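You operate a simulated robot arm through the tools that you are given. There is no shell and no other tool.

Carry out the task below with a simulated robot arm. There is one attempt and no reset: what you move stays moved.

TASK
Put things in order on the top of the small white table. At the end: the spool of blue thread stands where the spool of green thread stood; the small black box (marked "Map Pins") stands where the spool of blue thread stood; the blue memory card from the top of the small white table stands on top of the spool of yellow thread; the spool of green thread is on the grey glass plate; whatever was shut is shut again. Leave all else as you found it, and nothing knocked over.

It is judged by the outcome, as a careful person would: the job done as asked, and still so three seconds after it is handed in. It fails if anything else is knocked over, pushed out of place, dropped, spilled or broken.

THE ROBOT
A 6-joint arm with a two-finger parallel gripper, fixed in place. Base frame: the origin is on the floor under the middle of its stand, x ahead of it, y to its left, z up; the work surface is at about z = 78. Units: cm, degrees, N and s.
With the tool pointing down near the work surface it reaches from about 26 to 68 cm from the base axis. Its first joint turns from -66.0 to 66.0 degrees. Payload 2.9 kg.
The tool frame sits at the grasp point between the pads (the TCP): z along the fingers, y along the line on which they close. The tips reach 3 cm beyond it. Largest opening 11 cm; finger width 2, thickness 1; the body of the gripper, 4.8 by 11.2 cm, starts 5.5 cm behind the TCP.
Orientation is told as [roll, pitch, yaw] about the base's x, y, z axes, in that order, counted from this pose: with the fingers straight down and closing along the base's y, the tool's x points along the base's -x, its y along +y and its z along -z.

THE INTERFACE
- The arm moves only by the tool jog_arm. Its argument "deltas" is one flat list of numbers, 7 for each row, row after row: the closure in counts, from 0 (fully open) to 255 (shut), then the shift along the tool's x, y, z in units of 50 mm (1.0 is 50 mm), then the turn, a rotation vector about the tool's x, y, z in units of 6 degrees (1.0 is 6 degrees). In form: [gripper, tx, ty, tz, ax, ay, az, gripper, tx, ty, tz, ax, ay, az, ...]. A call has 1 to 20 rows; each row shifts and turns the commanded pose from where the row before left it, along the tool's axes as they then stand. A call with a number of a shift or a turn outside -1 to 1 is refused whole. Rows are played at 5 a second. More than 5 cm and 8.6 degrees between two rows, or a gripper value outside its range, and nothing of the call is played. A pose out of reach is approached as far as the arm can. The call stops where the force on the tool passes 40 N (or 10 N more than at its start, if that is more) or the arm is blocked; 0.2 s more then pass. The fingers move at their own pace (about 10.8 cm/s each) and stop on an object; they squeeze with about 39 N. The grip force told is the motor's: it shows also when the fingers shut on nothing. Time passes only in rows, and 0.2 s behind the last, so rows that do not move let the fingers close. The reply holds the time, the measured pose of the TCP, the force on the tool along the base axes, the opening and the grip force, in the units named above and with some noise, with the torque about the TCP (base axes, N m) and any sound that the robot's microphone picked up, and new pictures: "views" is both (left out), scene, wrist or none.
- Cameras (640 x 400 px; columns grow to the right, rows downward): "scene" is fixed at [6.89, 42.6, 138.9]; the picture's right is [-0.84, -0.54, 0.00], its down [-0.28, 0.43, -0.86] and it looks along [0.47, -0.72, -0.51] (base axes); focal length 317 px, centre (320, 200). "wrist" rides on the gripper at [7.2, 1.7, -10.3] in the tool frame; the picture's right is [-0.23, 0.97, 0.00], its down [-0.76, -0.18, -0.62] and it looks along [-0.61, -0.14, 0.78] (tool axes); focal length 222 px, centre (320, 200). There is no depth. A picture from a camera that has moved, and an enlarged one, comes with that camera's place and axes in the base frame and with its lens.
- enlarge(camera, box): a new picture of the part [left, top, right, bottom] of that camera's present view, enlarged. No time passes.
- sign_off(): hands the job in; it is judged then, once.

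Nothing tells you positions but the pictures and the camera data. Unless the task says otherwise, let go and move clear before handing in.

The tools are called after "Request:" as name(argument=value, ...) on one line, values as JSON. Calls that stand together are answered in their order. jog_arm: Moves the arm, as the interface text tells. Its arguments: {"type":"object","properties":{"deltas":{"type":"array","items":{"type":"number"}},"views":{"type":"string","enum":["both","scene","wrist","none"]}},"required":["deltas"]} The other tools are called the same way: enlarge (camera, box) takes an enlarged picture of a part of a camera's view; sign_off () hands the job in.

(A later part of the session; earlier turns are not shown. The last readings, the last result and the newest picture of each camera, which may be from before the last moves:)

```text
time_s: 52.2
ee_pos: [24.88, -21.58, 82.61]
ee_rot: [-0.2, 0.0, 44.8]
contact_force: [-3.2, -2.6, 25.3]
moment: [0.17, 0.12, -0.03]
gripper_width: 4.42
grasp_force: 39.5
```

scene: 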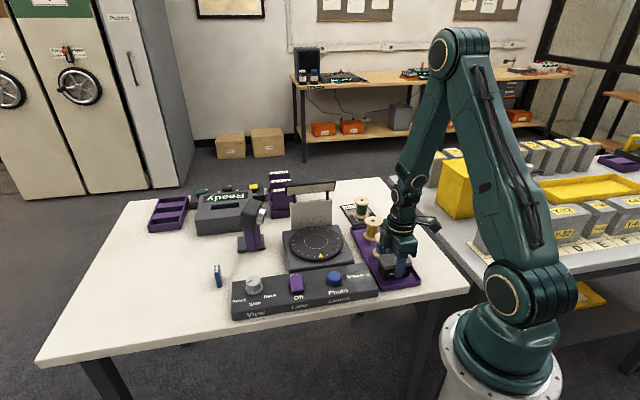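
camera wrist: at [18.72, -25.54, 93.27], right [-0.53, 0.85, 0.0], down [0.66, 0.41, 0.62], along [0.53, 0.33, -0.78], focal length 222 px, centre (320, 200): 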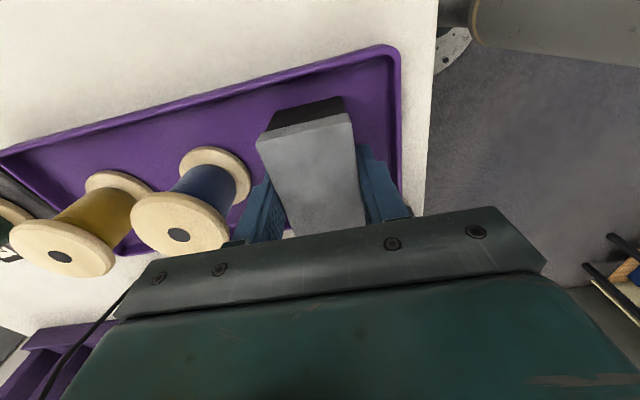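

It has landed. I'll ease the pressure, open just enough to clear the box without touching the tray wall, and rise.

Request:
jog_arm(deltas=[255, 0, 0, -0.016, 0, 0, 0, 255, 0, 0, 0, 0, 0, 0, 140, 0, 0, 0, 0, 0, 0, 125, 0, 0, 0, 0, 0, 0, 125, 0, 0, 0, 0, 0, 0, 125, 0, 0, -0.1, 0, 0, 0, 125, 0, 0, -0.3, 0, 0, 0, 125, 0, 0, -0.5, 0, 0, 0, 125, 0, 0, -0.5, 0, 0, 0, 125, 0, 0, -0.5, 0, 0, 0, 125, 0, 0, -0.5, 0, 0, 0], views="both")

Request:
enlarge(camera="scene", box=[330, 190, 450, 300])

Request:
enlarge(camera="wrist", box=[160, 40, 460, 240])

```text
time_s: 54.6
ee_pos: [24.91, -21.94, 94.77]
ee_rot: [0.1, -0.2, 44.9]
contact_force: [0.3, -0.1, -0.9]
moment: [0.03, 0.02, -0.01]
gripper_width: 5.62
grasp_force: 0.2
camera wrist: at [18.73, -25.83, 105.23], right [-0.53, 0.85, 0.0], down [0.66, 0.41, 0.62], along [0.53, 0.33, -0.78], focal length 222 px, centre (320, 200)
```

scene: 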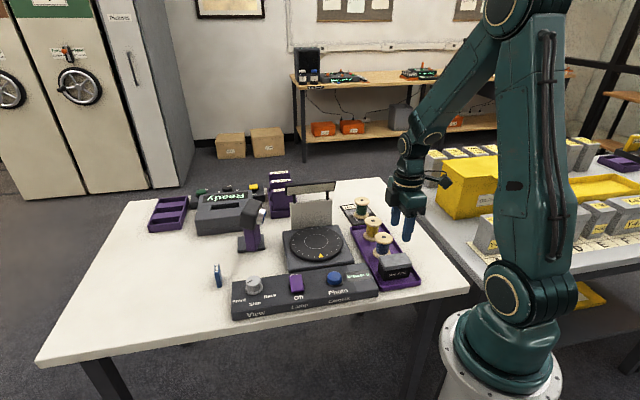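
wrist: 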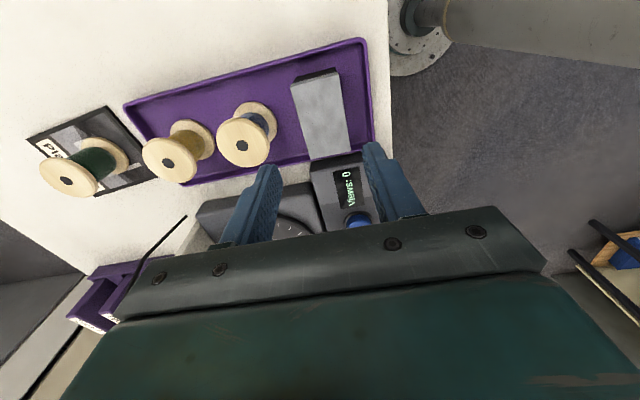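

```text
3.64 times, centred on (390, 245) of scene
camera zoom: at [6.89, 42.61, 138.9], right [-0.84, -0.54, 0.0], down [-0.28, 0.43, -0.86], along [0.47, -0.72, -0.51], focal length 1153 px, centre (66, 36)
```

zoom: 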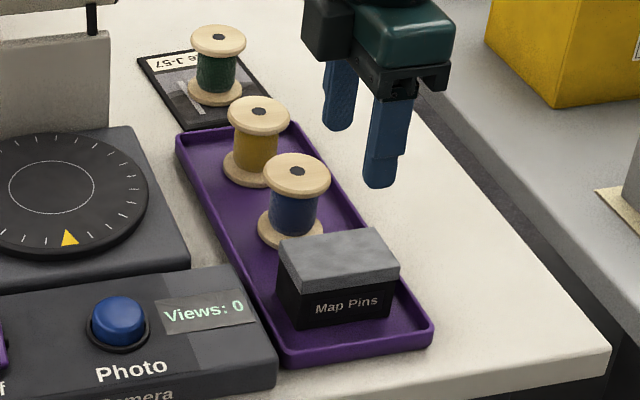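

```text
2.00 times, centred on (310, 140) of wrist
camera zoom: at [18.73, -25.83, 105.23], right [-0.53, 0.85, 0.0], down [0.66, 0.41, 0.62], along [0.53, 0.33, -0.78], focal length 444 px, centre (340, 320)
```

zoom: 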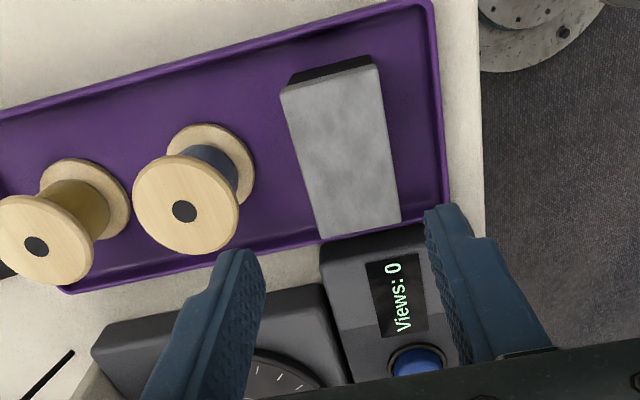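

The box stands in blue's old place, with its lid shut. Last is the blue card near (61.7,6.1), so I'll rise, turn the tool back and travel over to it.

Request:
jog_arm(deltas=[88, 0, 0, -0.1, 0, 0, 0.9375, 88, 0, 0, -0.1, 0, 0, 0.9375, 88, 0, 0, -0.1, 0, 0, 0.9375, 88, 0, 0, -0.1, 0, 0, 0.9375, 88, 0, 0, -0.1, 0, 0, 0.9375, 88, 0, 0, -0.1, 0, 0, 0.9375, 88, 0, 0, -0.1, 0, 0, 0.9375, 88, 0, 0, -0.1, 0, 0, 0.9375, 88, 0, 0, -0.1, 0, 0, 0.9375, 88, 0, 0, -0.1, 0, 0, 0.9375, 88, 0, 0, -0.1, 0, 0, 0.9375, 88, 0, 0, -0.1, 0, 0, 0.9375, 88, 0, 0, -0.1, 0, 0, 0.9375, 88, 0, 0, -0.1, 0, 0, 0.9375, 88, 0, 0, -0.1, 0, 0, 0.9375, 88, 0, 0, -0.1, 0, 0, 0.9375, 88, 0, 0, 0, 0, 0, 0], views="none")

Request:
jog_arm(deltas=[88, -0.04, 0.4, 0, 0, 0, 0, 88, -0.08, 0.75, 0, 0, 0, 0, 88, -0.08, 0.75, 0, 0, 0, 0, 88, -0.08, 0.75, 0, 0, 0, 0, 88, -0.08, 0.75, 0, 0, 0, 0, 88, -0.08, 0.75, 0, 0, 0, 0, 88, -0.08, 0.75, 0, 0, 0, 0, 88, -0.08, 0.75, 0, 0, 0, 0, 88, -0.08, 0.75, 0, 0, 0, 0, 88, -0.08, 0.75, 0, 0, 0, 0, 88, -0.08, 0.75, 0, 0, 0, 0, 88, -0.08, 0.75, 0, 0, 0, 0, 88, -0.03, 0.33, 0, 0, 0, 0, 88, 0, 0, 0, 0, 0, 0], views="both")

```text
time_s: 58.2
ee_pos: [24.8, -21.82, 102.77]
ee_rot: [0.1, 0.1, -45.1]
contact_force: [-0.9, -0.2, 0.2]
moment: [0.0, -0.02, -0.03]
gripper_width: 7.2
grasp_force: 0.0
```

```text
time_s: 61.2
ee_pos: [59.86, 6.87, 102.46]
ee_rot: [0.0, 0.0, -45.1]
contact_force: [-0.1, 0.9, 0.0]
moment: [0.01, 0.02, 0.0]
gripper_width: 7.21
grasp_force: 0.1
camera wrist: at [56.05, 13.22, 112.97], right [0.85, 0.53, 0.0], down [0.41, -0.66, 0.62], along [0.33, -0.53, -0.78], focal length 222 px, centre (320, 200)
```

scene: 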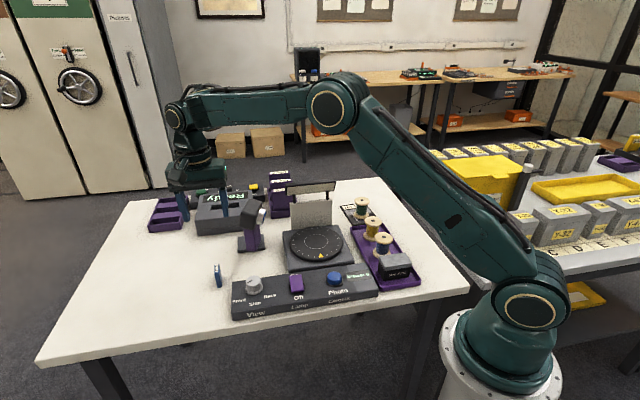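
wrist: 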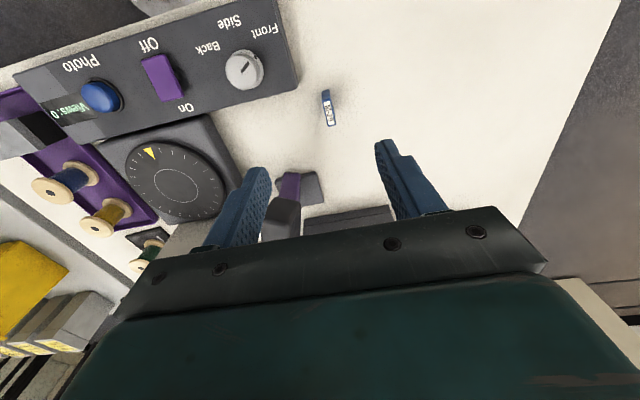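

Request:
enlarge(camera="wrist", box=[290, 70, 370, 140])

Request:
enlarge(camera="scene", box=[160, 150, 280, 300])

```text
5.71 times, centred on (330, 105) of wrist
camera zoom: at [56.05, 13.22, 112.97], right [0.85, 0.53, 0.0], down [0.41, -0.66, 0.62], along [0.33, -0.53, -0.78], focal length 1269 px, centre (263, 743)
```

zoom: 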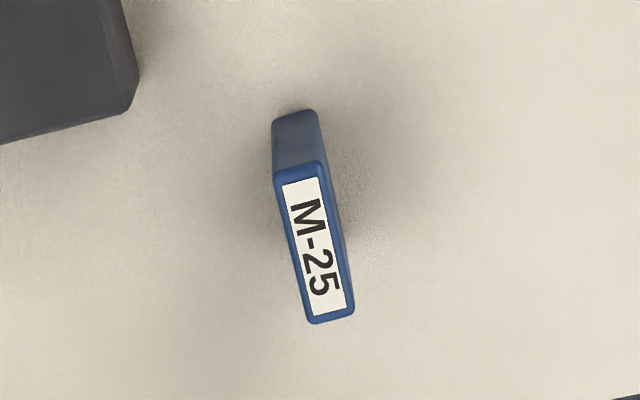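

```text
2.67 times, centred on (220, 225) of scene
camera zoom: at [6.89, 42.61, 138.9], right [-0.84, -0.54, 0.0], down [-0.28, 0.43, -0.86], along [0.47, -0.72, -0.51], focal length 846 px, centre (587, 133)
```

zoom: 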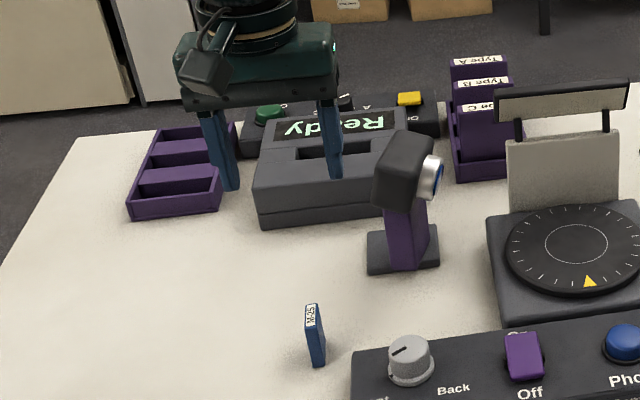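

The card stands at about (62.2,5.8), with its top at z≈82.2. It is 3.6 cm wide and 1 cm thick, with its faces square to my closing line. The camera head is about 6 cm clear of the gripper. I'll come down to hover over the card.

Request:
jog_arm(deltas=[160, -0.16, 0.06, 0.3, 0, 0, -0.2, 160, -0.16, 0.06, 0.5, 0, 0, 0, 160, -0.162, 0.06, 0.5, 0, 0, 0, 160, 0, 0, 0.5, 0, 0, 0, 160, 0, 0, 0.5, 0, 0, 0, 160, 0, 0, 0.2, 0, 0, 0, 160, 0, 0, 0, 0, 0, 0], views="both")

Request:
enlarge(camera="wrist", box=[240, 60, 440, 220])

Request:
enlarge(camera="scene", box=[160, 190, 280, 310])

```text
time_s: 62.8
ee_pos: [62.52, 5.66, 90.35]
ee_rot: [0.0, 0.0, -43.9]
contact_force: [-0.3, 0.2, -0.2]
moment: [-0.02, 0.02, -0.02]
gripper_width: 4.07
grasp_force: 0.0
camera wrist: at [58.45, 11.93, 100.63], right [0.84, 0.55, 0.0], down [0.43, -0.66, 0.62], along [0.34, -0.52, -0.78], focal length 222 px, centre (320, 200)
```

scene: 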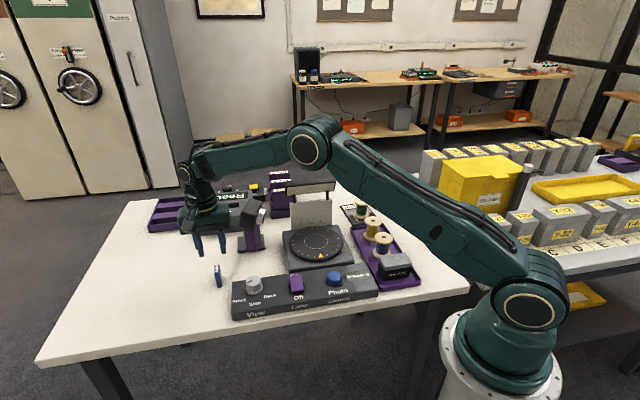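
wrist: 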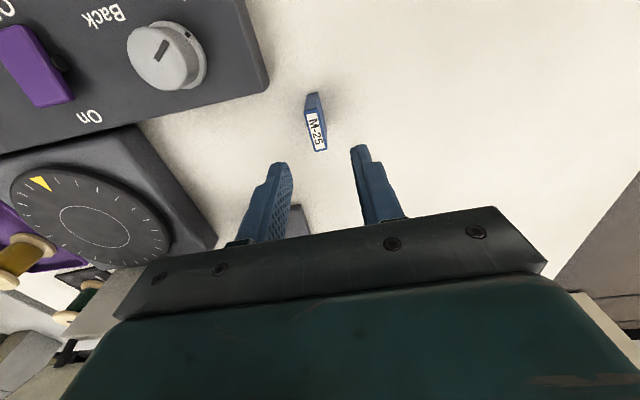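

```text
2.50 times, centred on (340, 140) of wrist
camera zoom: at [58.45, 11.93, 100.63], right [0.84, 0.55, 0.0], down [0.43, -0.66, 0.62], along [0.34, -0.52, -0.78], focal length 555 px, centre (270, 350)
```

zoom: 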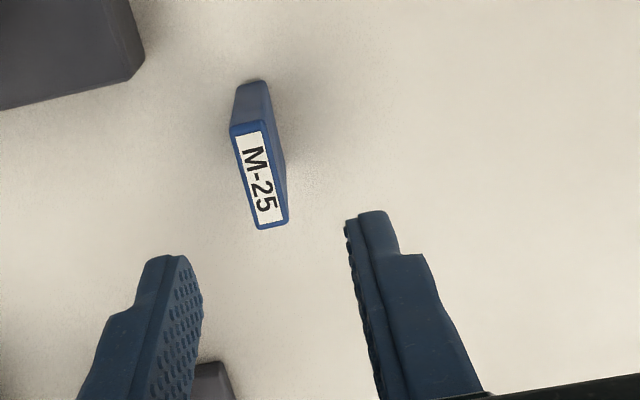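

```text
3.33 times, centred on (220, 250) of scene
camera zoom: at [6.89, 42.6, 138.9], right [-0.84, -0.54, 0.0], down [-0.28, 0.43, -0.86], along [0.47, -0.72, -0.51], focal length 1057 px, centre (653, 33)
```

zoom: 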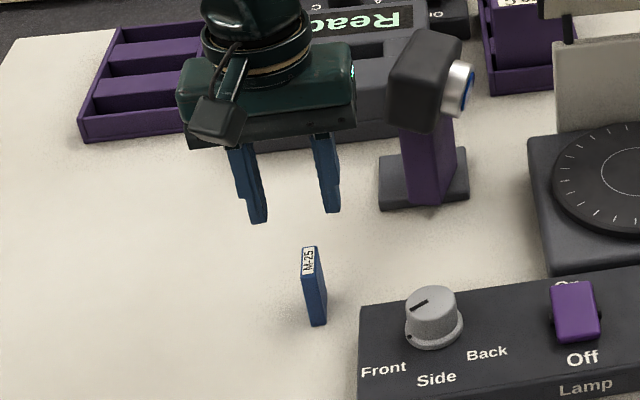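

The card is about 3 mm off the tool axis, so I'll correct for that and descend with the fingers straddling it, keeping the tips 9 mm above the table.

Request:
jog_arm(deltas=[160, 0.07, -0.06, 0.2, 0, 0, 0, 160, 0, 0, 0.3, 0, 0, 0, 160, 0, 0, 0.4, 0, 0, 0, 160, 0, 0, 0.3, 0, 0, 0, 160, 0, 0, 0.2, 0, 0, 0, 160, 0, 0, 0, 0, 0, 0], views="both")

Request:
enlarge(camera="wrist", box=[240, 100, 440, 260])

Request:
enlarge(camera="scene", box=[180, 220, 260, 300])

```text
time_s: 64.2
ee_pos: [61.9, 5.79, 83.02]
ee_rot: [0.0, 0.0, -43.8]
contact_force: [0.5, 0.0, 0.3]
moment: [0.01, 0.01, -0.02]
gripper_width: 4.1
grasp_force: 0.1
camera wrist: at [57.96, 12.09, 93.45], right [0.84, 0.55, 0.0], down [0.43, -0.66, 0.62], along [0.34, -0.52, -0.78], focal length 222 px, centre (320, 200)
```

scene: 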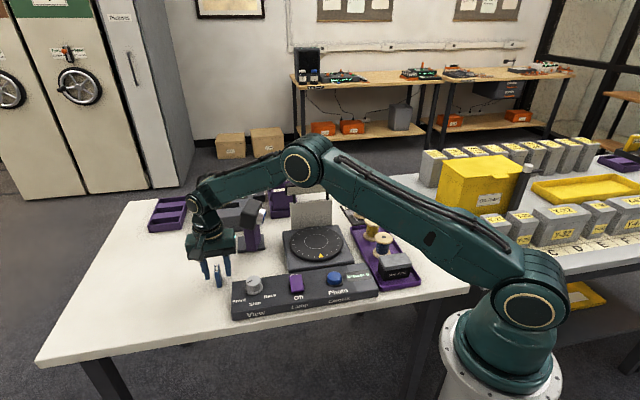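
wrist: 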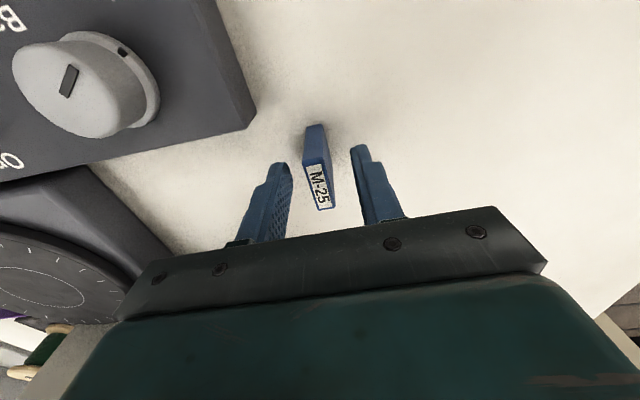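

```text
2.50 times, centred on (340, 180) of wrist
camera zoom: at [57.96, 12.09, 93.45], right [0.84, 0.55, 0.0], down [0.43, -0.66, 0.62], along [0.34, -0.52, -0.78], focal length 555 px, centre (270, 250)
```

zoom: 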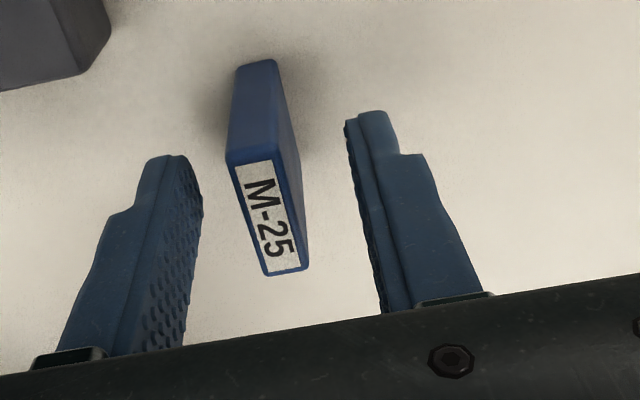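

```text
5.00 times, centred on (220, 260) of scene
camera zoom: at [6.89, 42.6, 138.9], right [-0.84, -0.54, 0.0], down [-0.28, 0.43, -0.86], along [0.47, -0.72, -0.51], focal length 1585 px, centre (820, -100)
```

zoom: 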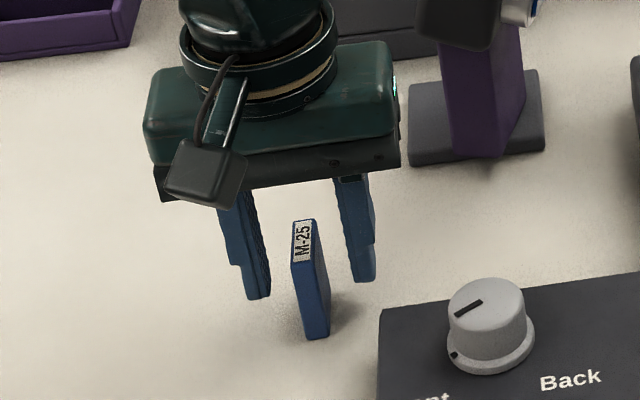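

Request:
jog_arm(deltas=[160, -0.05, 0, 0.1, 0, 0, 0, 160, 0, 0, 0.12, 0, 0, 0, 160, 0, 0, 0, 0, 0, 0], views="both")

Request:
enlarge(camera="wrist", box=[240, 100, 440, 260])

Request:
enlarge(camera="scene", box=[180, 220, 260, 300])

```text
time_s: 65.0
ee_pos: [62.15, 5.63, 82.09]
ee_rot: [0.0, 0.0, -43.9]
contact_force: [0.8, 0.6, 0.1]
moment: [-0.01, 0.01, 0.02]
gripper_width: 4.1
grasp_force: 0.0
camera wrist: at [58.02, 11.84, 92.42], right [0.84, 0.55, 0.0], down [0.43, -0.66, 0.62], along [0.34, -0.52, -0.78], focal length 222 px, centre (320, 200)
```

scene: 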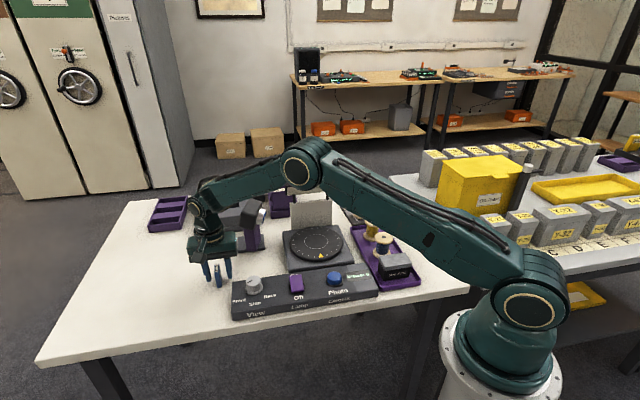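
wrist: 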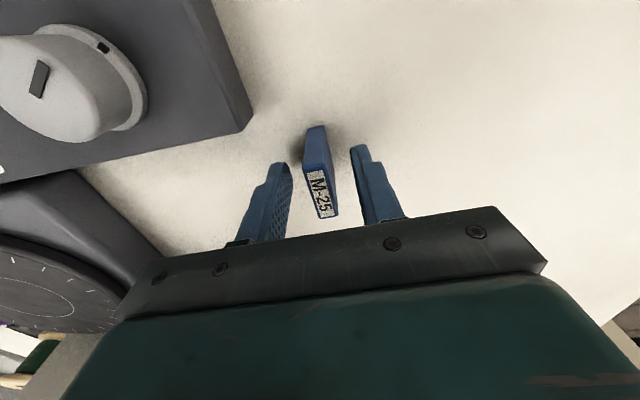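

```text
2.50 times, centred on (340, 180) of wrist
camera zoom: at [58.02, 11.84, 92.42], right [0.84, 0.55, 0.0], down [0.43, -0.66, 0.62], along [0.34, -0.52, -0.78], focal length 555 px, centre (270, 250)
```

zoom: 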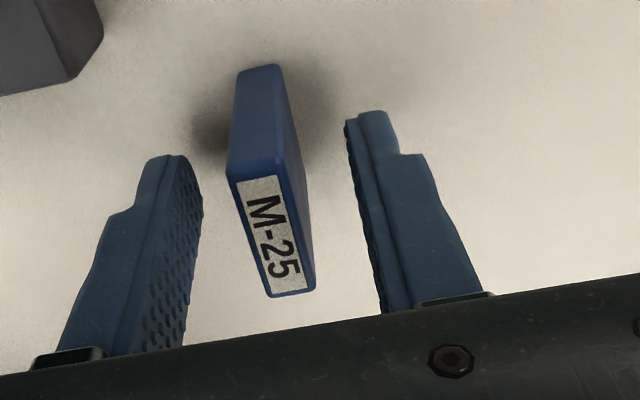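

```text
5.00 times, centred on (220, 260) of scene
camera zoom: at [6.89, 42.6, 138.9], right [-0.84, -0.54, 0.0], down [-0.28, 0.43, -0.86], along [0.47, -0.72, -0.51], focal length 1585 px, centre (820, -100)
```

zoom: 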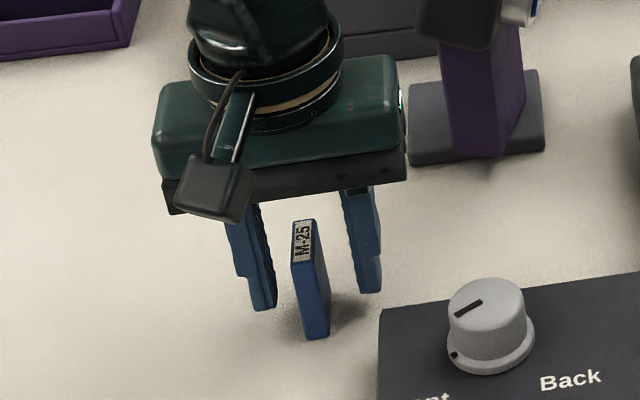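

The fingers are centred on the card. I'll close and do a slow test lift.

Request:
jog_arm(deltas=[255, 0, 0, 0, 0, 0, 0, 255, 0, 0, 0, 0, 0, 0, 255, 0, 0, 0, 0, 0, 0, 255, 0, 0, 0, 0, 0, 0, 255, 0, 0, -0.03, 0, 0, 0, 255, 0, 0, -0.03, 0, 0, 0, 255, 0, 0, -0.06, 0, 0, 0, 255, 0, 0, -0.08, 0, 0, 0, 255, 0, 0, 0, 0, 0, 0], views="both")

Request:
enlarge(camera="wrist", box=[240, 100, 440, 260])

Request:
enlarge(camera="scene", box=[180, 220, 260, 300])

```text
time_s: 67.0
ee_pos: [62.15, 5.43, 83.06]
ee_rot: [0.1, 0.0, -43.8]
contact_force: [0.8, 0.2, 0.0]
moment: [0.01, 0.02, -0.04]
gripper_width: 1.1
grasp_force: 39.3
camera wrist: at [58.08, 11.75, 93.49], right [0.84, 0.55, 0.0], down [0.43, -0.66, 0.62], along [0.34, -0.52, -0.78], focal length 222 px, centre (320, 200)
```

scene: 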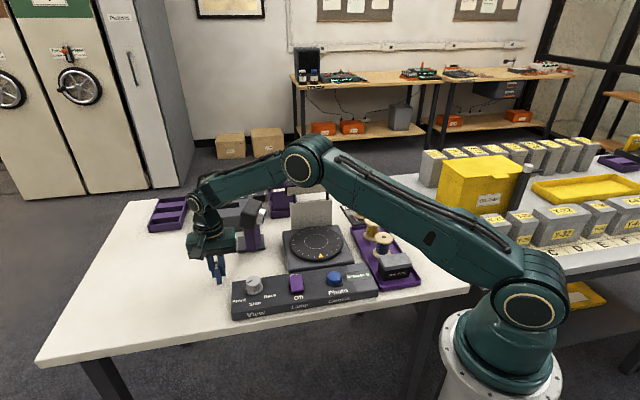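
wrist: 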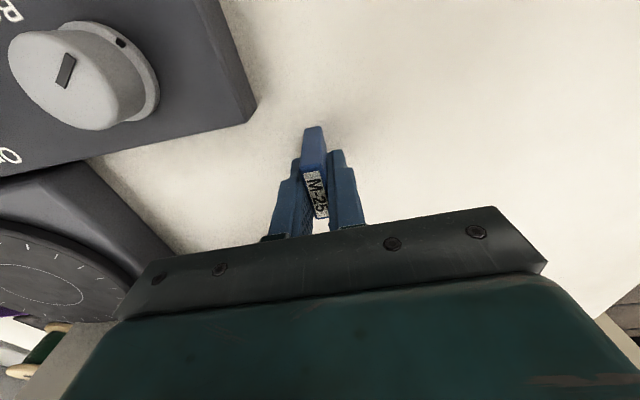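

```text
2.50 times, centred on (340, 180) of wrist
camera zoom: at [58.08, 11.75, 93.49], right [0.84, 0.55, 0.0], down [0.43, -0.66, 0.62], along [0.34, -0.52, -0.78], focal length 555 px, centre (270, 250)
```

zoom: 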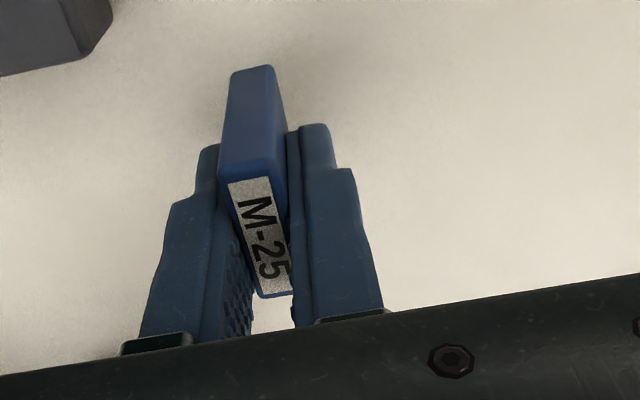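

```text
5.00 times, centred on (220, 260) of scene
camera zoom: at [6.89, 42.6, 138.9], right [-0.84, -0.54, 0.0], down [-0.28, 0.43, -0.86], along [0.47, -0.72, -0.51], focal length 1585 px, centre (820, -100)
```

zoom: 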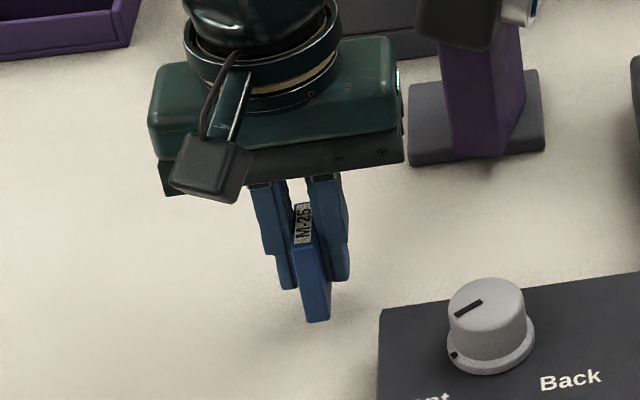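

The card is firmly held at 1.1 cm. I'll lift it high, come back toward the robot to stay clear of the lamp and camera, then swing over to the yellow spool.

Request:
jog_arm(deltas=[255, 0, 0, -0.3, 0, 0, 0, 255, 0, 0, -0.6, 0, 0, 0, 255, 0, 0, -0.7, 0, 0, 0, 255, 0, 0, -0.7, 0, 0, 0, 255, 0, 0, -0.7, 0, 0, 0, 255, 0, 0, -0.6, 0, 0, 0, 255, 0, 0, -0.2, 0, 0, 0, 255, 0.14, -0.3, 0, 0, 0, 0, 255, 0.288, -0.612, 0, 0, 0, 0, 255, 0.288, -0.612, 0, 0, 0, 0, 255, 0.288, -0.612, 0, 0, 0, 0, 255, 0.288, -0.612, 0, 0, 0, 0, 255, 0.288, -0.612, 0, 0, 0, 0, 255, 0.288, -0.612, 0, 0, 0, 0, 255, 0.144, -0.312, 0, 0, 0, 0, 255, 0, 0, 0, 0, 0, 0], views="both")

```text
time_s: 70.4
ee_pos: [39.79, -3.05, 102.04]
ee_rot: [-0.1, 0.0, -43.7]
contact_force: [0.2, 0.1, 0.3]
moment: [-0.04, 0.0, 0.03]
gripper_width: 1.11
grasp_force: 39.3
camera wrist: at [35.73, 3.21, 112.39], right [0.84, 0.55, 0.0], down [0.43, -0.66, 0.62], along [0.34, -0.52, -0.78], focal length 222 px, centre (320, 200)
```

scene: 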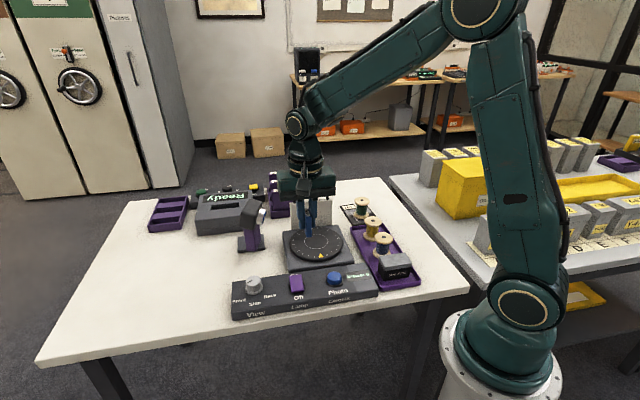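
wrist: 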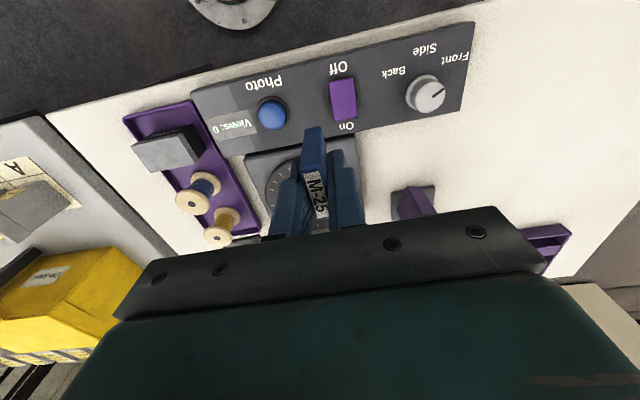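

Request:
jog_arm(deltas=[255, -0.21, -0.26, 0, 0, 0, 0, 255, -0.42, -0.53, 0, 0, 0, 0, 255, -0.45, -0.57, 0, 0, 0, 0, 255, -0.45, -0.57, 0, 0, 0, 0, 255, -0.45, -0.57, 0, 0, 0, 0, 255, -0.45, -0.57, 0, 0, 0, 0, 255, -0.45, -0.57, 0, 0, 0, 0, 255, -0.45, -0.57, 0, 0, 0, 0, 255, -0.32, -0.4, 0, 0, 0, 0, 255, -0.16, -0.2, 0, 0, 0, 0, 255, 0, 0, 0, 0, 0, 0, 255, 0, 0, 0, 0, 0, 0], views="both")

Request:
enlarge(camera="scene", box=[310, 160, 430, 280])

Request:
enlarge(camera="wrist", box=[220, 60, 420, 240])

```text
time_s: 73.0
ee_pos: [37.32, -33.5, 102.22]
ee_rot: [-0.1, 0.0, -43.7]
contact_force: [-0.7, -0.6, -0.2]
moment: [-0.02, 0.01, -0.02]
gripper_width: 1.1
grasp_force: 38.9
camera wrist: at [33.29, -27.28, 112.52], right [0.84, 0.55, 0.0], down [0.43, -0.66, 0.62], along [0.34, -0.52, -0.78], focal length 222 px, centre (320, 200)
```

scene: 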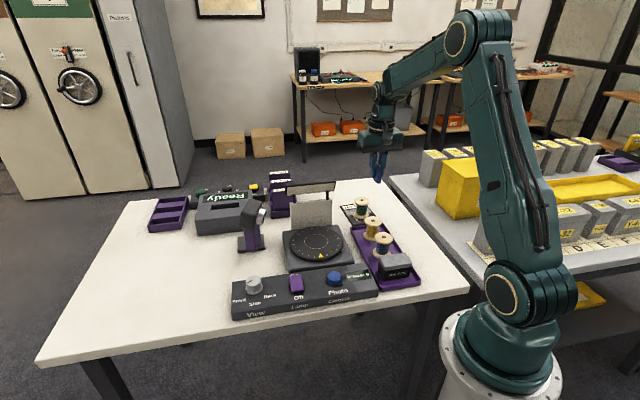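
wrist: 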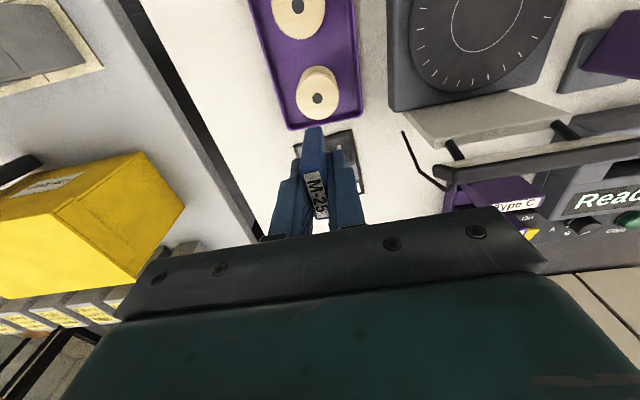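

```text
3.33 times, centred on (370, 220) of scene
camera zoom: at [6.89, 42.6, 138.9], right [-0.84, -0.54, 0.0], down [-0.28, 0.43, -0.86], along [0.47, -0.72, -0.51], focal length 1057 px, centre (153, 133)
```

zoom: 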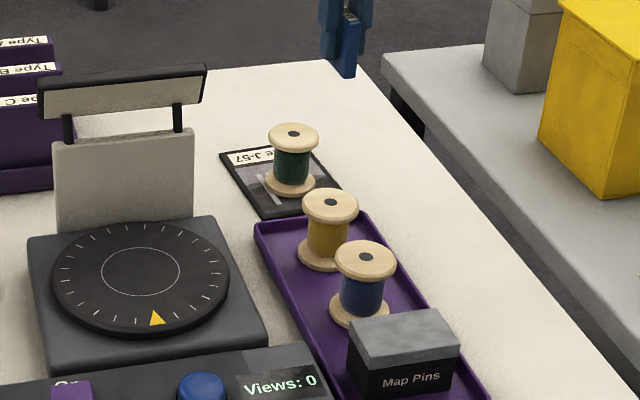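

```text
2.22 times, centred on (320, 150) of wrist
camera zoom: at [33.29, -27.28, 112.52], right [0.84, 0.55, 0.0], down [0.43, -0.66, 0.62], along [0.34, -0.52, -0.78], focal length 494 px, centre (320, 311)
```

zoom: 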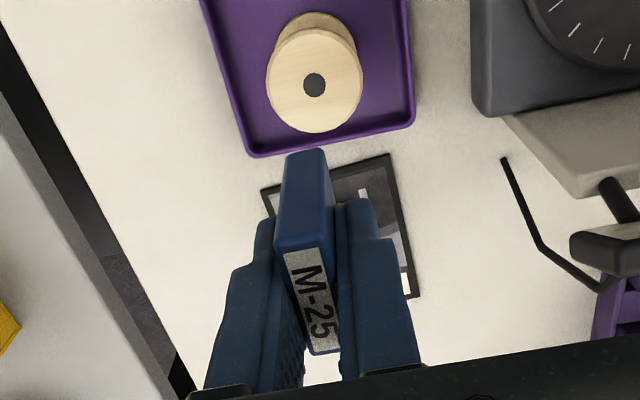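

The yellow spool's centre sits at about (37.0,-33.5), and the card is roughly 4–5 mm too far forward. I'll correct that and descend to about 1.5 cm above the spool's top.

Request:
jog_arm(deltas=[255, 0.05, -0.02, 0.2, 0, 0, 0, 255, 0.04, 0, 0.4, 0, 0, 0, 255, 0, 0, 0.5, 0, 0, 0, 255, 0, 0, 0.5, 0, 0, 0, 255, 0, 0, 0.5, 0, 0, 0, 255, 0, 0, 0.3, 0, 0, 0, 255, 0, 0, 0.12, 0, 0, 0, 255, 0, 0, 0, 0, 0, 0, 255, 0, 0, 0, 0, 0, 0], views="both")

Request:
enlarge(camera="scene", box=[340, 180, 410, 250])

Request:
enlarge(camera="wrist", box=[220, 60, 420, 240])

```text
time_s: 75.0
ee_pos: [36.75, -33.32, 89.42]
ee_rot: [0.0, 0.1, -43.9]
contact_force: [0.3, -0.1, -0.3]
moment: [-0.02, 0.01, 0.0]
gripper_width: 1.09
grasp_force: 39.2
camera wrist: at [32.72, -27.02, 99.84], right [0.84, 0.55, 0.0], down [0.43, -0.66, 0.62], along [0.34, -0.52, -0.78], focal length 222 px, centre (320, 200)
```

scene: 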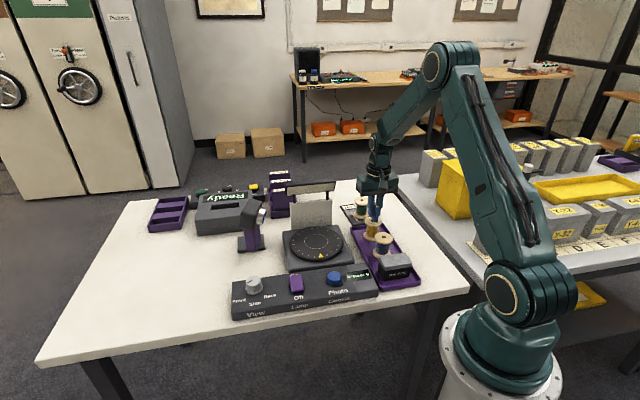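
wrist: 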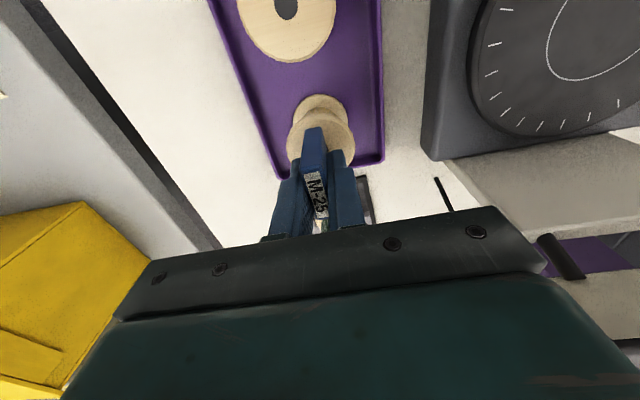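

```text
5.71 times, centred on (375, 215) of scene
camera zoom: at [6.89, 42.6, 138.9], right [-0.84, -0.54, 0.0], down [-0.28, 0.43, -0.86], along [0.47, -0.72, -0.51], focal length 1812 px, centre (6, 114)
```

zoom: 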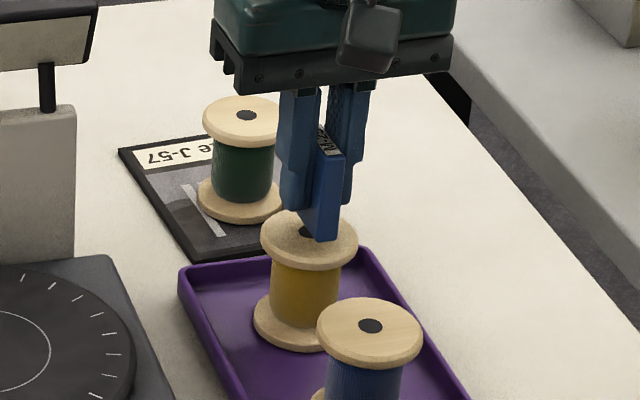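

```text
2.22 times, centred on (320, 150) of wrist
camera zoom: at [32.72, -27.02, 99.84], right [0.84, 0.55, 0.0], down [0.43, -0.66, 0.62], along [0.34, -0.52, -0.78], focal length 494 px, centre (320, 311)
```

zoom: 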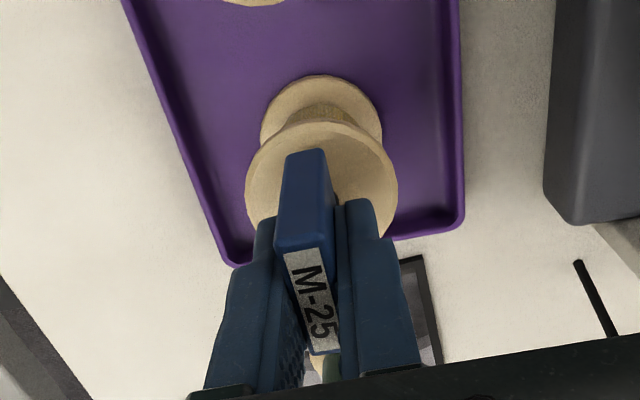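

Request:
enlarge(camera="scene", box=[357, 203, 393, 243])

Request:
enlarge(camera="wrist", box=[280, 85, 370, 225])

```text
10.00 times, centred on (375, 223) of scene
camera zoom: at [6.89, 42.6, 138.9], right [-0.84, -0.54, 0.0], down [-0.28, 0.43, -0.86], along [0.47, -0.72, -0.51], focal length 3171 px, centre (-230, -30)
```

zoom: 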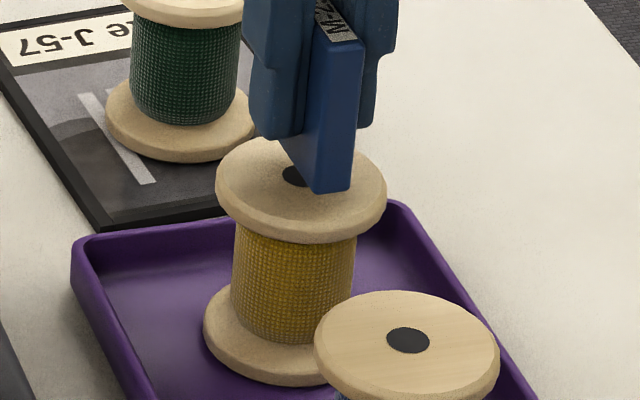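

```text
2.86 times, centred on (325, 155) of wrist
camera zoom: at [32.72, -27.02, 99.84], right [0.84, 0.55, 0.0], down [0.43, -0.66, 0.62], along [0.34, -0.52, -0.78], focal length 635 px, centre (306, 329)
```

zoom: 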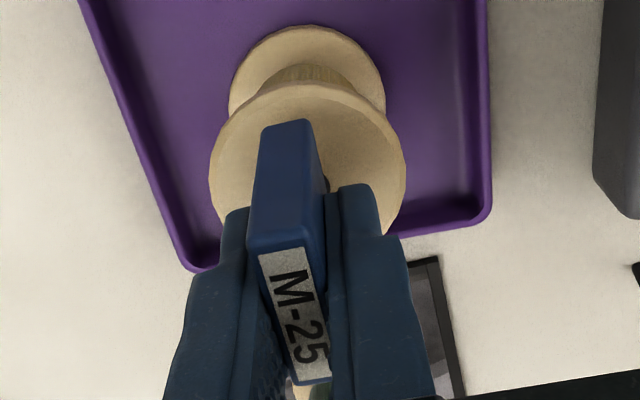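

Comparing both views, the card is about 4–5 mm too far back toward the robot, because I had underestimated its height. I'll move it forward and lower it a little, then re-check.

Request:
jog_arm(deltas=[255, -0.09, 0, 0, 0, 0, 0, 255, 0, 0, 0.06, 0, 0, 0, 255, 0, 0, 0.04, 0, 0, 0, 255, 0, 0, 0, 0, 0, 0, 255, 0, 0, 0, 0, 0, 0], views="both")

Request:
enlarge(camera="scene", box=[357, 203, 393, 243])

Request:
enlarge(camera="wrist", box=[280, 85, 370, 225])

```text
time_s: 76.2
ee_pos: [37.11, -33.53, 89.02]
ee_rot: [0.0, 0.1, -43.8]
contact_force: [-0.5, -0.1, -0.6]
moment: [0.0, 0.02, -0.03]
gripper_width: 1.12
grasp_force: 39.2
camera wrist: at [33.14, -27.36, 99.33], right [0.84, 0.55, 0.0], down [0.43, -0.66, 0.62], along [0.34, -0.52, -0.78], focal length 222 px, centre (320, 200)
```

scene: 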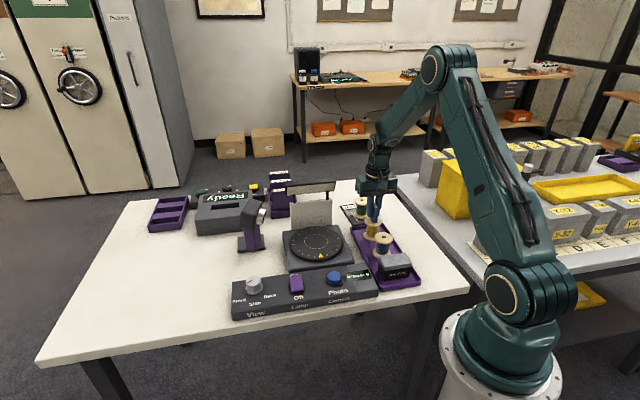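
wrist: 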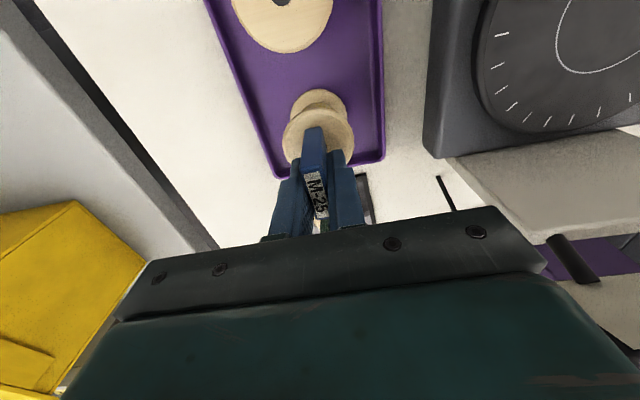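

```text
10.00 times, centred on (375, 223) of scene
camera zoom: at [6.89, 42.6, 138.9], right [-0.84, -0.54, 0.0], down [-0.28, 0.43, -0.86], along [0.47, -0.72, -0.51], focal length 3171 px, centre (-230, -30)
```

zoom: 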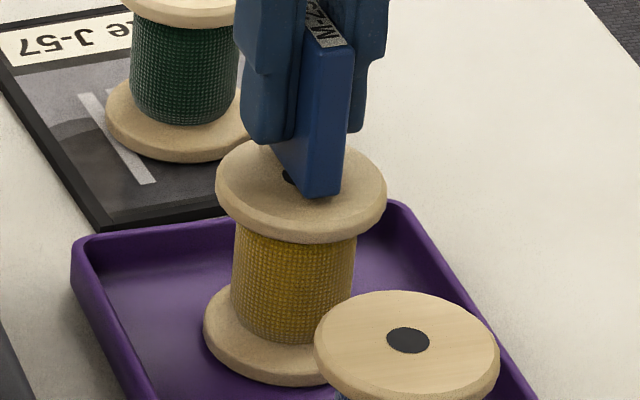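

```text
2.86 times, centred on (325, 155) of wrist
camera zoom: at [33.14, -27.36, 99.33], right [0.84, 0.55, 0.0], down [0.43, -0.66, 0.62], along [0.34, -0.52, -0.78], focal length 635 px, centre (306, 329)
```

zoom: 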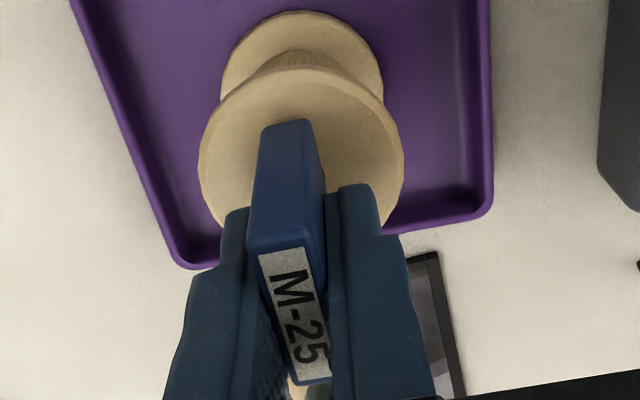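

By the wrist view the card is now nearly centred. I'll creep down in millimetre steps and re-check alignment close to contact.

Request:
jog_arm(deltas=[255, 0, 0, 0.02, 0, 0, 0, 255, 0, 0, 0.02, 0, 0, 0, 255, 0, 0, 0.02, 0, 0, 0, 255, 0, 0, 0, 0, 0, 0, 255, 0, 0, 0, 0, 0, 0], views="scene")

Request:
enlarge(camera="scene", box=[357, 203, 393, 243])

```text
time_s: 77.4
ee_pos: [37.11, -33.62, 88.68]
ee_rot: [-0.1, 0.0, -43.8]
contact_force: [0.4, 0.8, 1.6]
moment: [-0.01, -0.04, 0.01]
gripper_width: 1.08
grasp_force: 39.1
```

scene: 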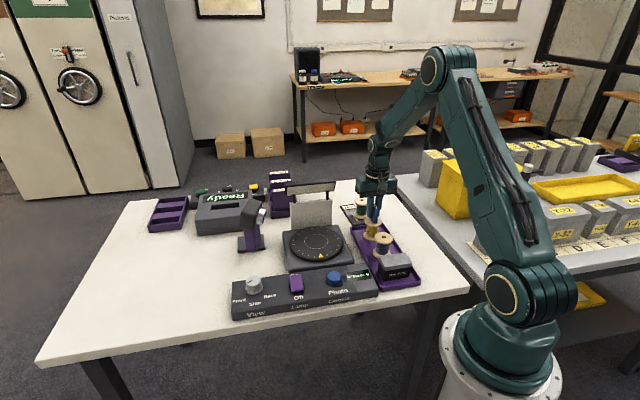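

```text
10.00 times, centred on (375, 223) of scene
camera zoom: at [6.89, 42.61, 138.9], right [-0.84, -0.54, 0.0], down [-0.28, 0.43, -0.86], along [0.47, -0.72, -0.51], focal length 3171 px, centre (-230, -30)
```

zoom: 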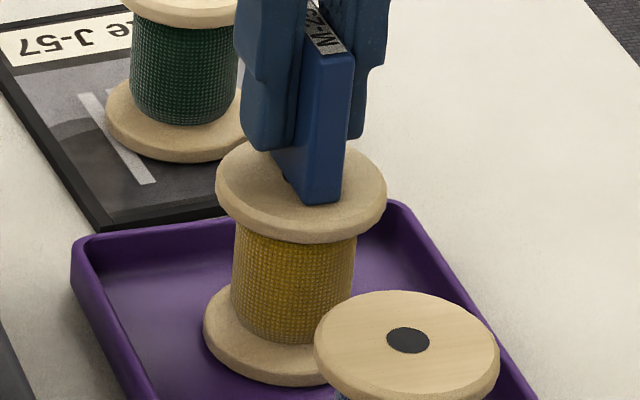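

Request:
jog_arm(deltas=[255, 0, 0, 0.01, 0, 0, 0, 255, 0, 0, 0.01, 0, 0, 0, 255, 0, 0, 0, 0, 0, 0, 255, 0, 0, 0, 0, 0, 0], views="none")

```text
time_s: 78.4
ee_pos: [37.09, -33.42, 88.7]
ee_rot: [0.0, 0.0, -43.7]
contact_force: [-0.2, -0.3, 4.7]
moment: [-0.05, -0.03, 0.0]
gripper_width: 1.1
grasp_force: 39.2
```

Request:
jog_arm(deltas=[255, 0, 0, 0, 0, 0, 0], views="both")

Request:
enlarge(camera="scene", box=[357, 195, 397, 240])

Request:
enlarge(camera="wrist", box=[280, 85, 370, 225])

```text
time_s: 78.8
ee_pos: [37.07, -33.48, 88.71]
ee_rot: [0.0, 0.0, -43.8]
contact_force: [1.2, -0.4, 5.9]
moment: [-0.03, 0.0, 0.01]
gripper_width: 1.11
grasp_force: 39.0
camera wrist: at [33.04, -27.32, 99.06], right [0.84, 0.55, 0.0], down [0.43, -0.65, 0.62], along [0.34, -0.52, -0.78], focal length 222 px, centre (320, 200)
```

scene: 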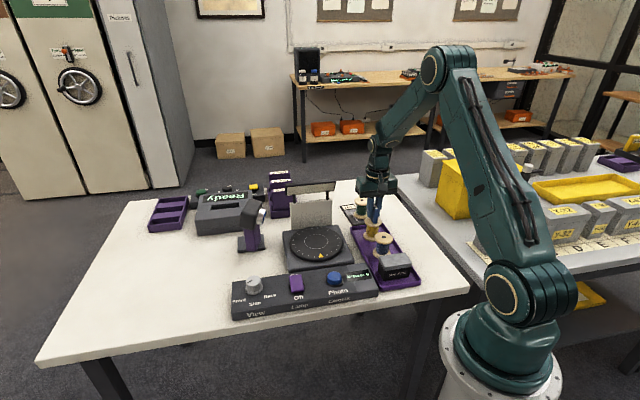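
wrist: 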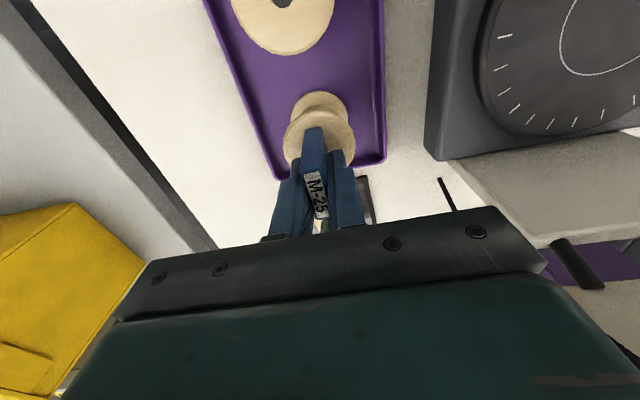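

```text
8.89 times, centred on (377, 218) of scene
camera zoom: at [6.89, 42.61, 138.9], right [-0.84, -0.54, 0.0], down [-0.28, 0.43, -0.86], along [0.47, -0.72, -0.51], focal length 2818 px, centre (-187, 44)
```

zoom: 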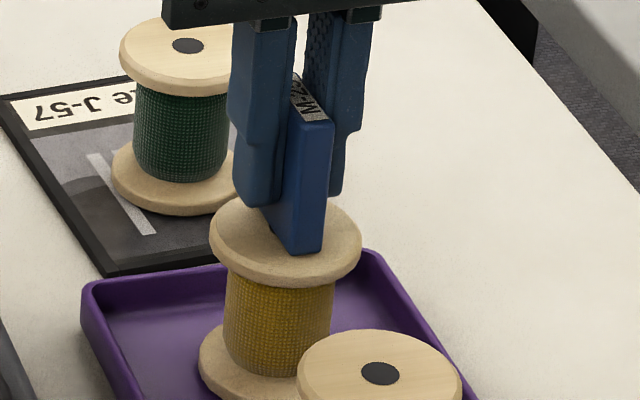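

```text
2.86 times, centred on (325, 155) of wrist
camera zoom: at [33.04, -27.32, 99.06], right [0.84, 0.55, 0.0], down [0.43, -0.65, 0.62], along [0.34, -0.52, -0.78], focal length 635 px, centre (306, 329)
```

zoom: 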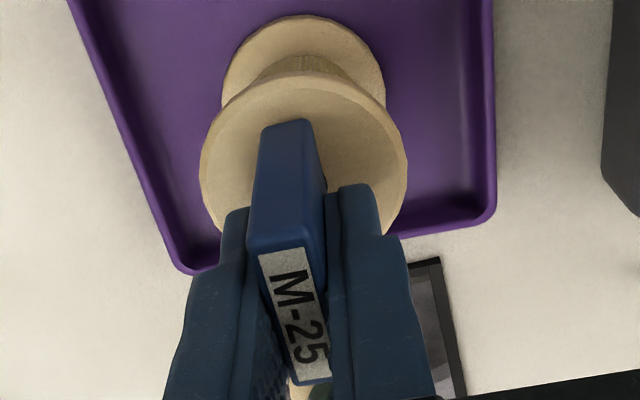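

The card rests on the spool's top at about 5 N, upright and centred well within the flange. I'll open gently in small steps and rise straight up.

Request:
jog_arm(deltas=[230, 0, 0, 0, 0, 0, 0, 224, 0, 0, 0, 0, 0, 0, 218, 0, 0, 0, 0, 0, 0, 210, 0, 0, 0, 0, 0, 0, 195, 0, 0, 0, 0, 0, 0, 175, 0, 0, 0, 0, 0, 0, 160, 0, 0, 0, 0, 0, 0, 160, 0, 0, 0, 0, 0, 0], views="both")

Request:
enlarge(camera="scene", box=[350, 180, 400, 240])

Request:
enlarge(camera="wrist", box=[260, 85, 390, 225])

```text
time_s: 80.6
ee_pos: [37.02, -33.5, 88.67]
ee_rot: [0.1, 0.0, -43.8]
contact_force: [-0.8, 0.5, -0.1]
moment: [-0.01, 0.01, 0.0]
gripper_width: 4.11
grasp_force: 0.0
camera wrist: at [33.04, -27.32, 99.04], right [0.84, 0.55, 0.0], down [0.43, -0.66, 0.62], along [0.34, -0.52, -0.78], focal length 222 px, centre (320, 200)
```

scene: 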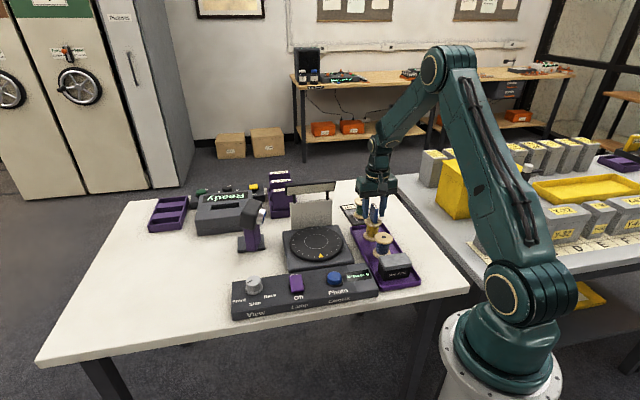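
wrist: 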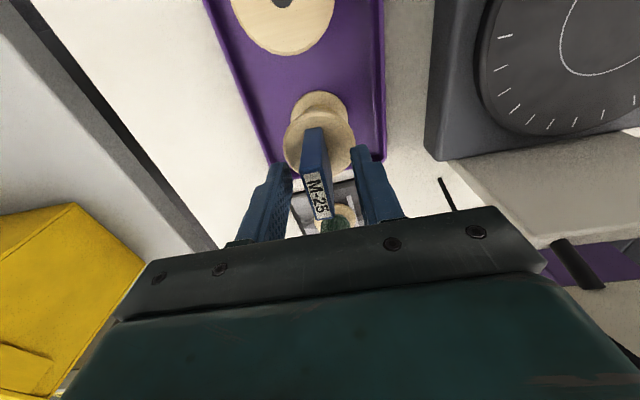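

```text
6.67 times, centred on (375, 210) of scene
camera zoom: at [6.89, 42.6, 138.9], right [-0.84, -0.54, 0.0], down [-0.28, 0.43, -0.86], along [0.47, -0.72, -0.51], focal length 2114 px, centre (-47, 133)
```

zoom: 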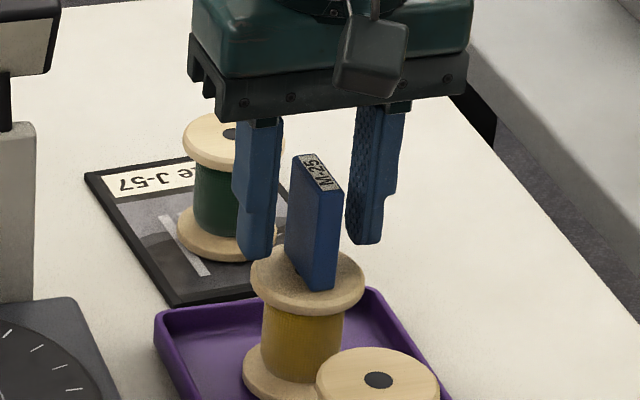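

```text
2.86 times, centred on (325, 155) of wrist
camera zoom: at [33.04, -27.32, 99.04], right [0.84, 0.55, 0.0], down [0.43, -0.66, 0.62], along [0.34, -0.52, -0.78], focal length 635 px, centre (306, 329)
```

zoom: 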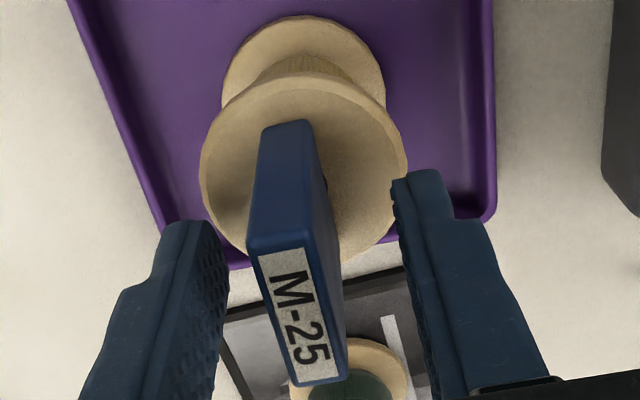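

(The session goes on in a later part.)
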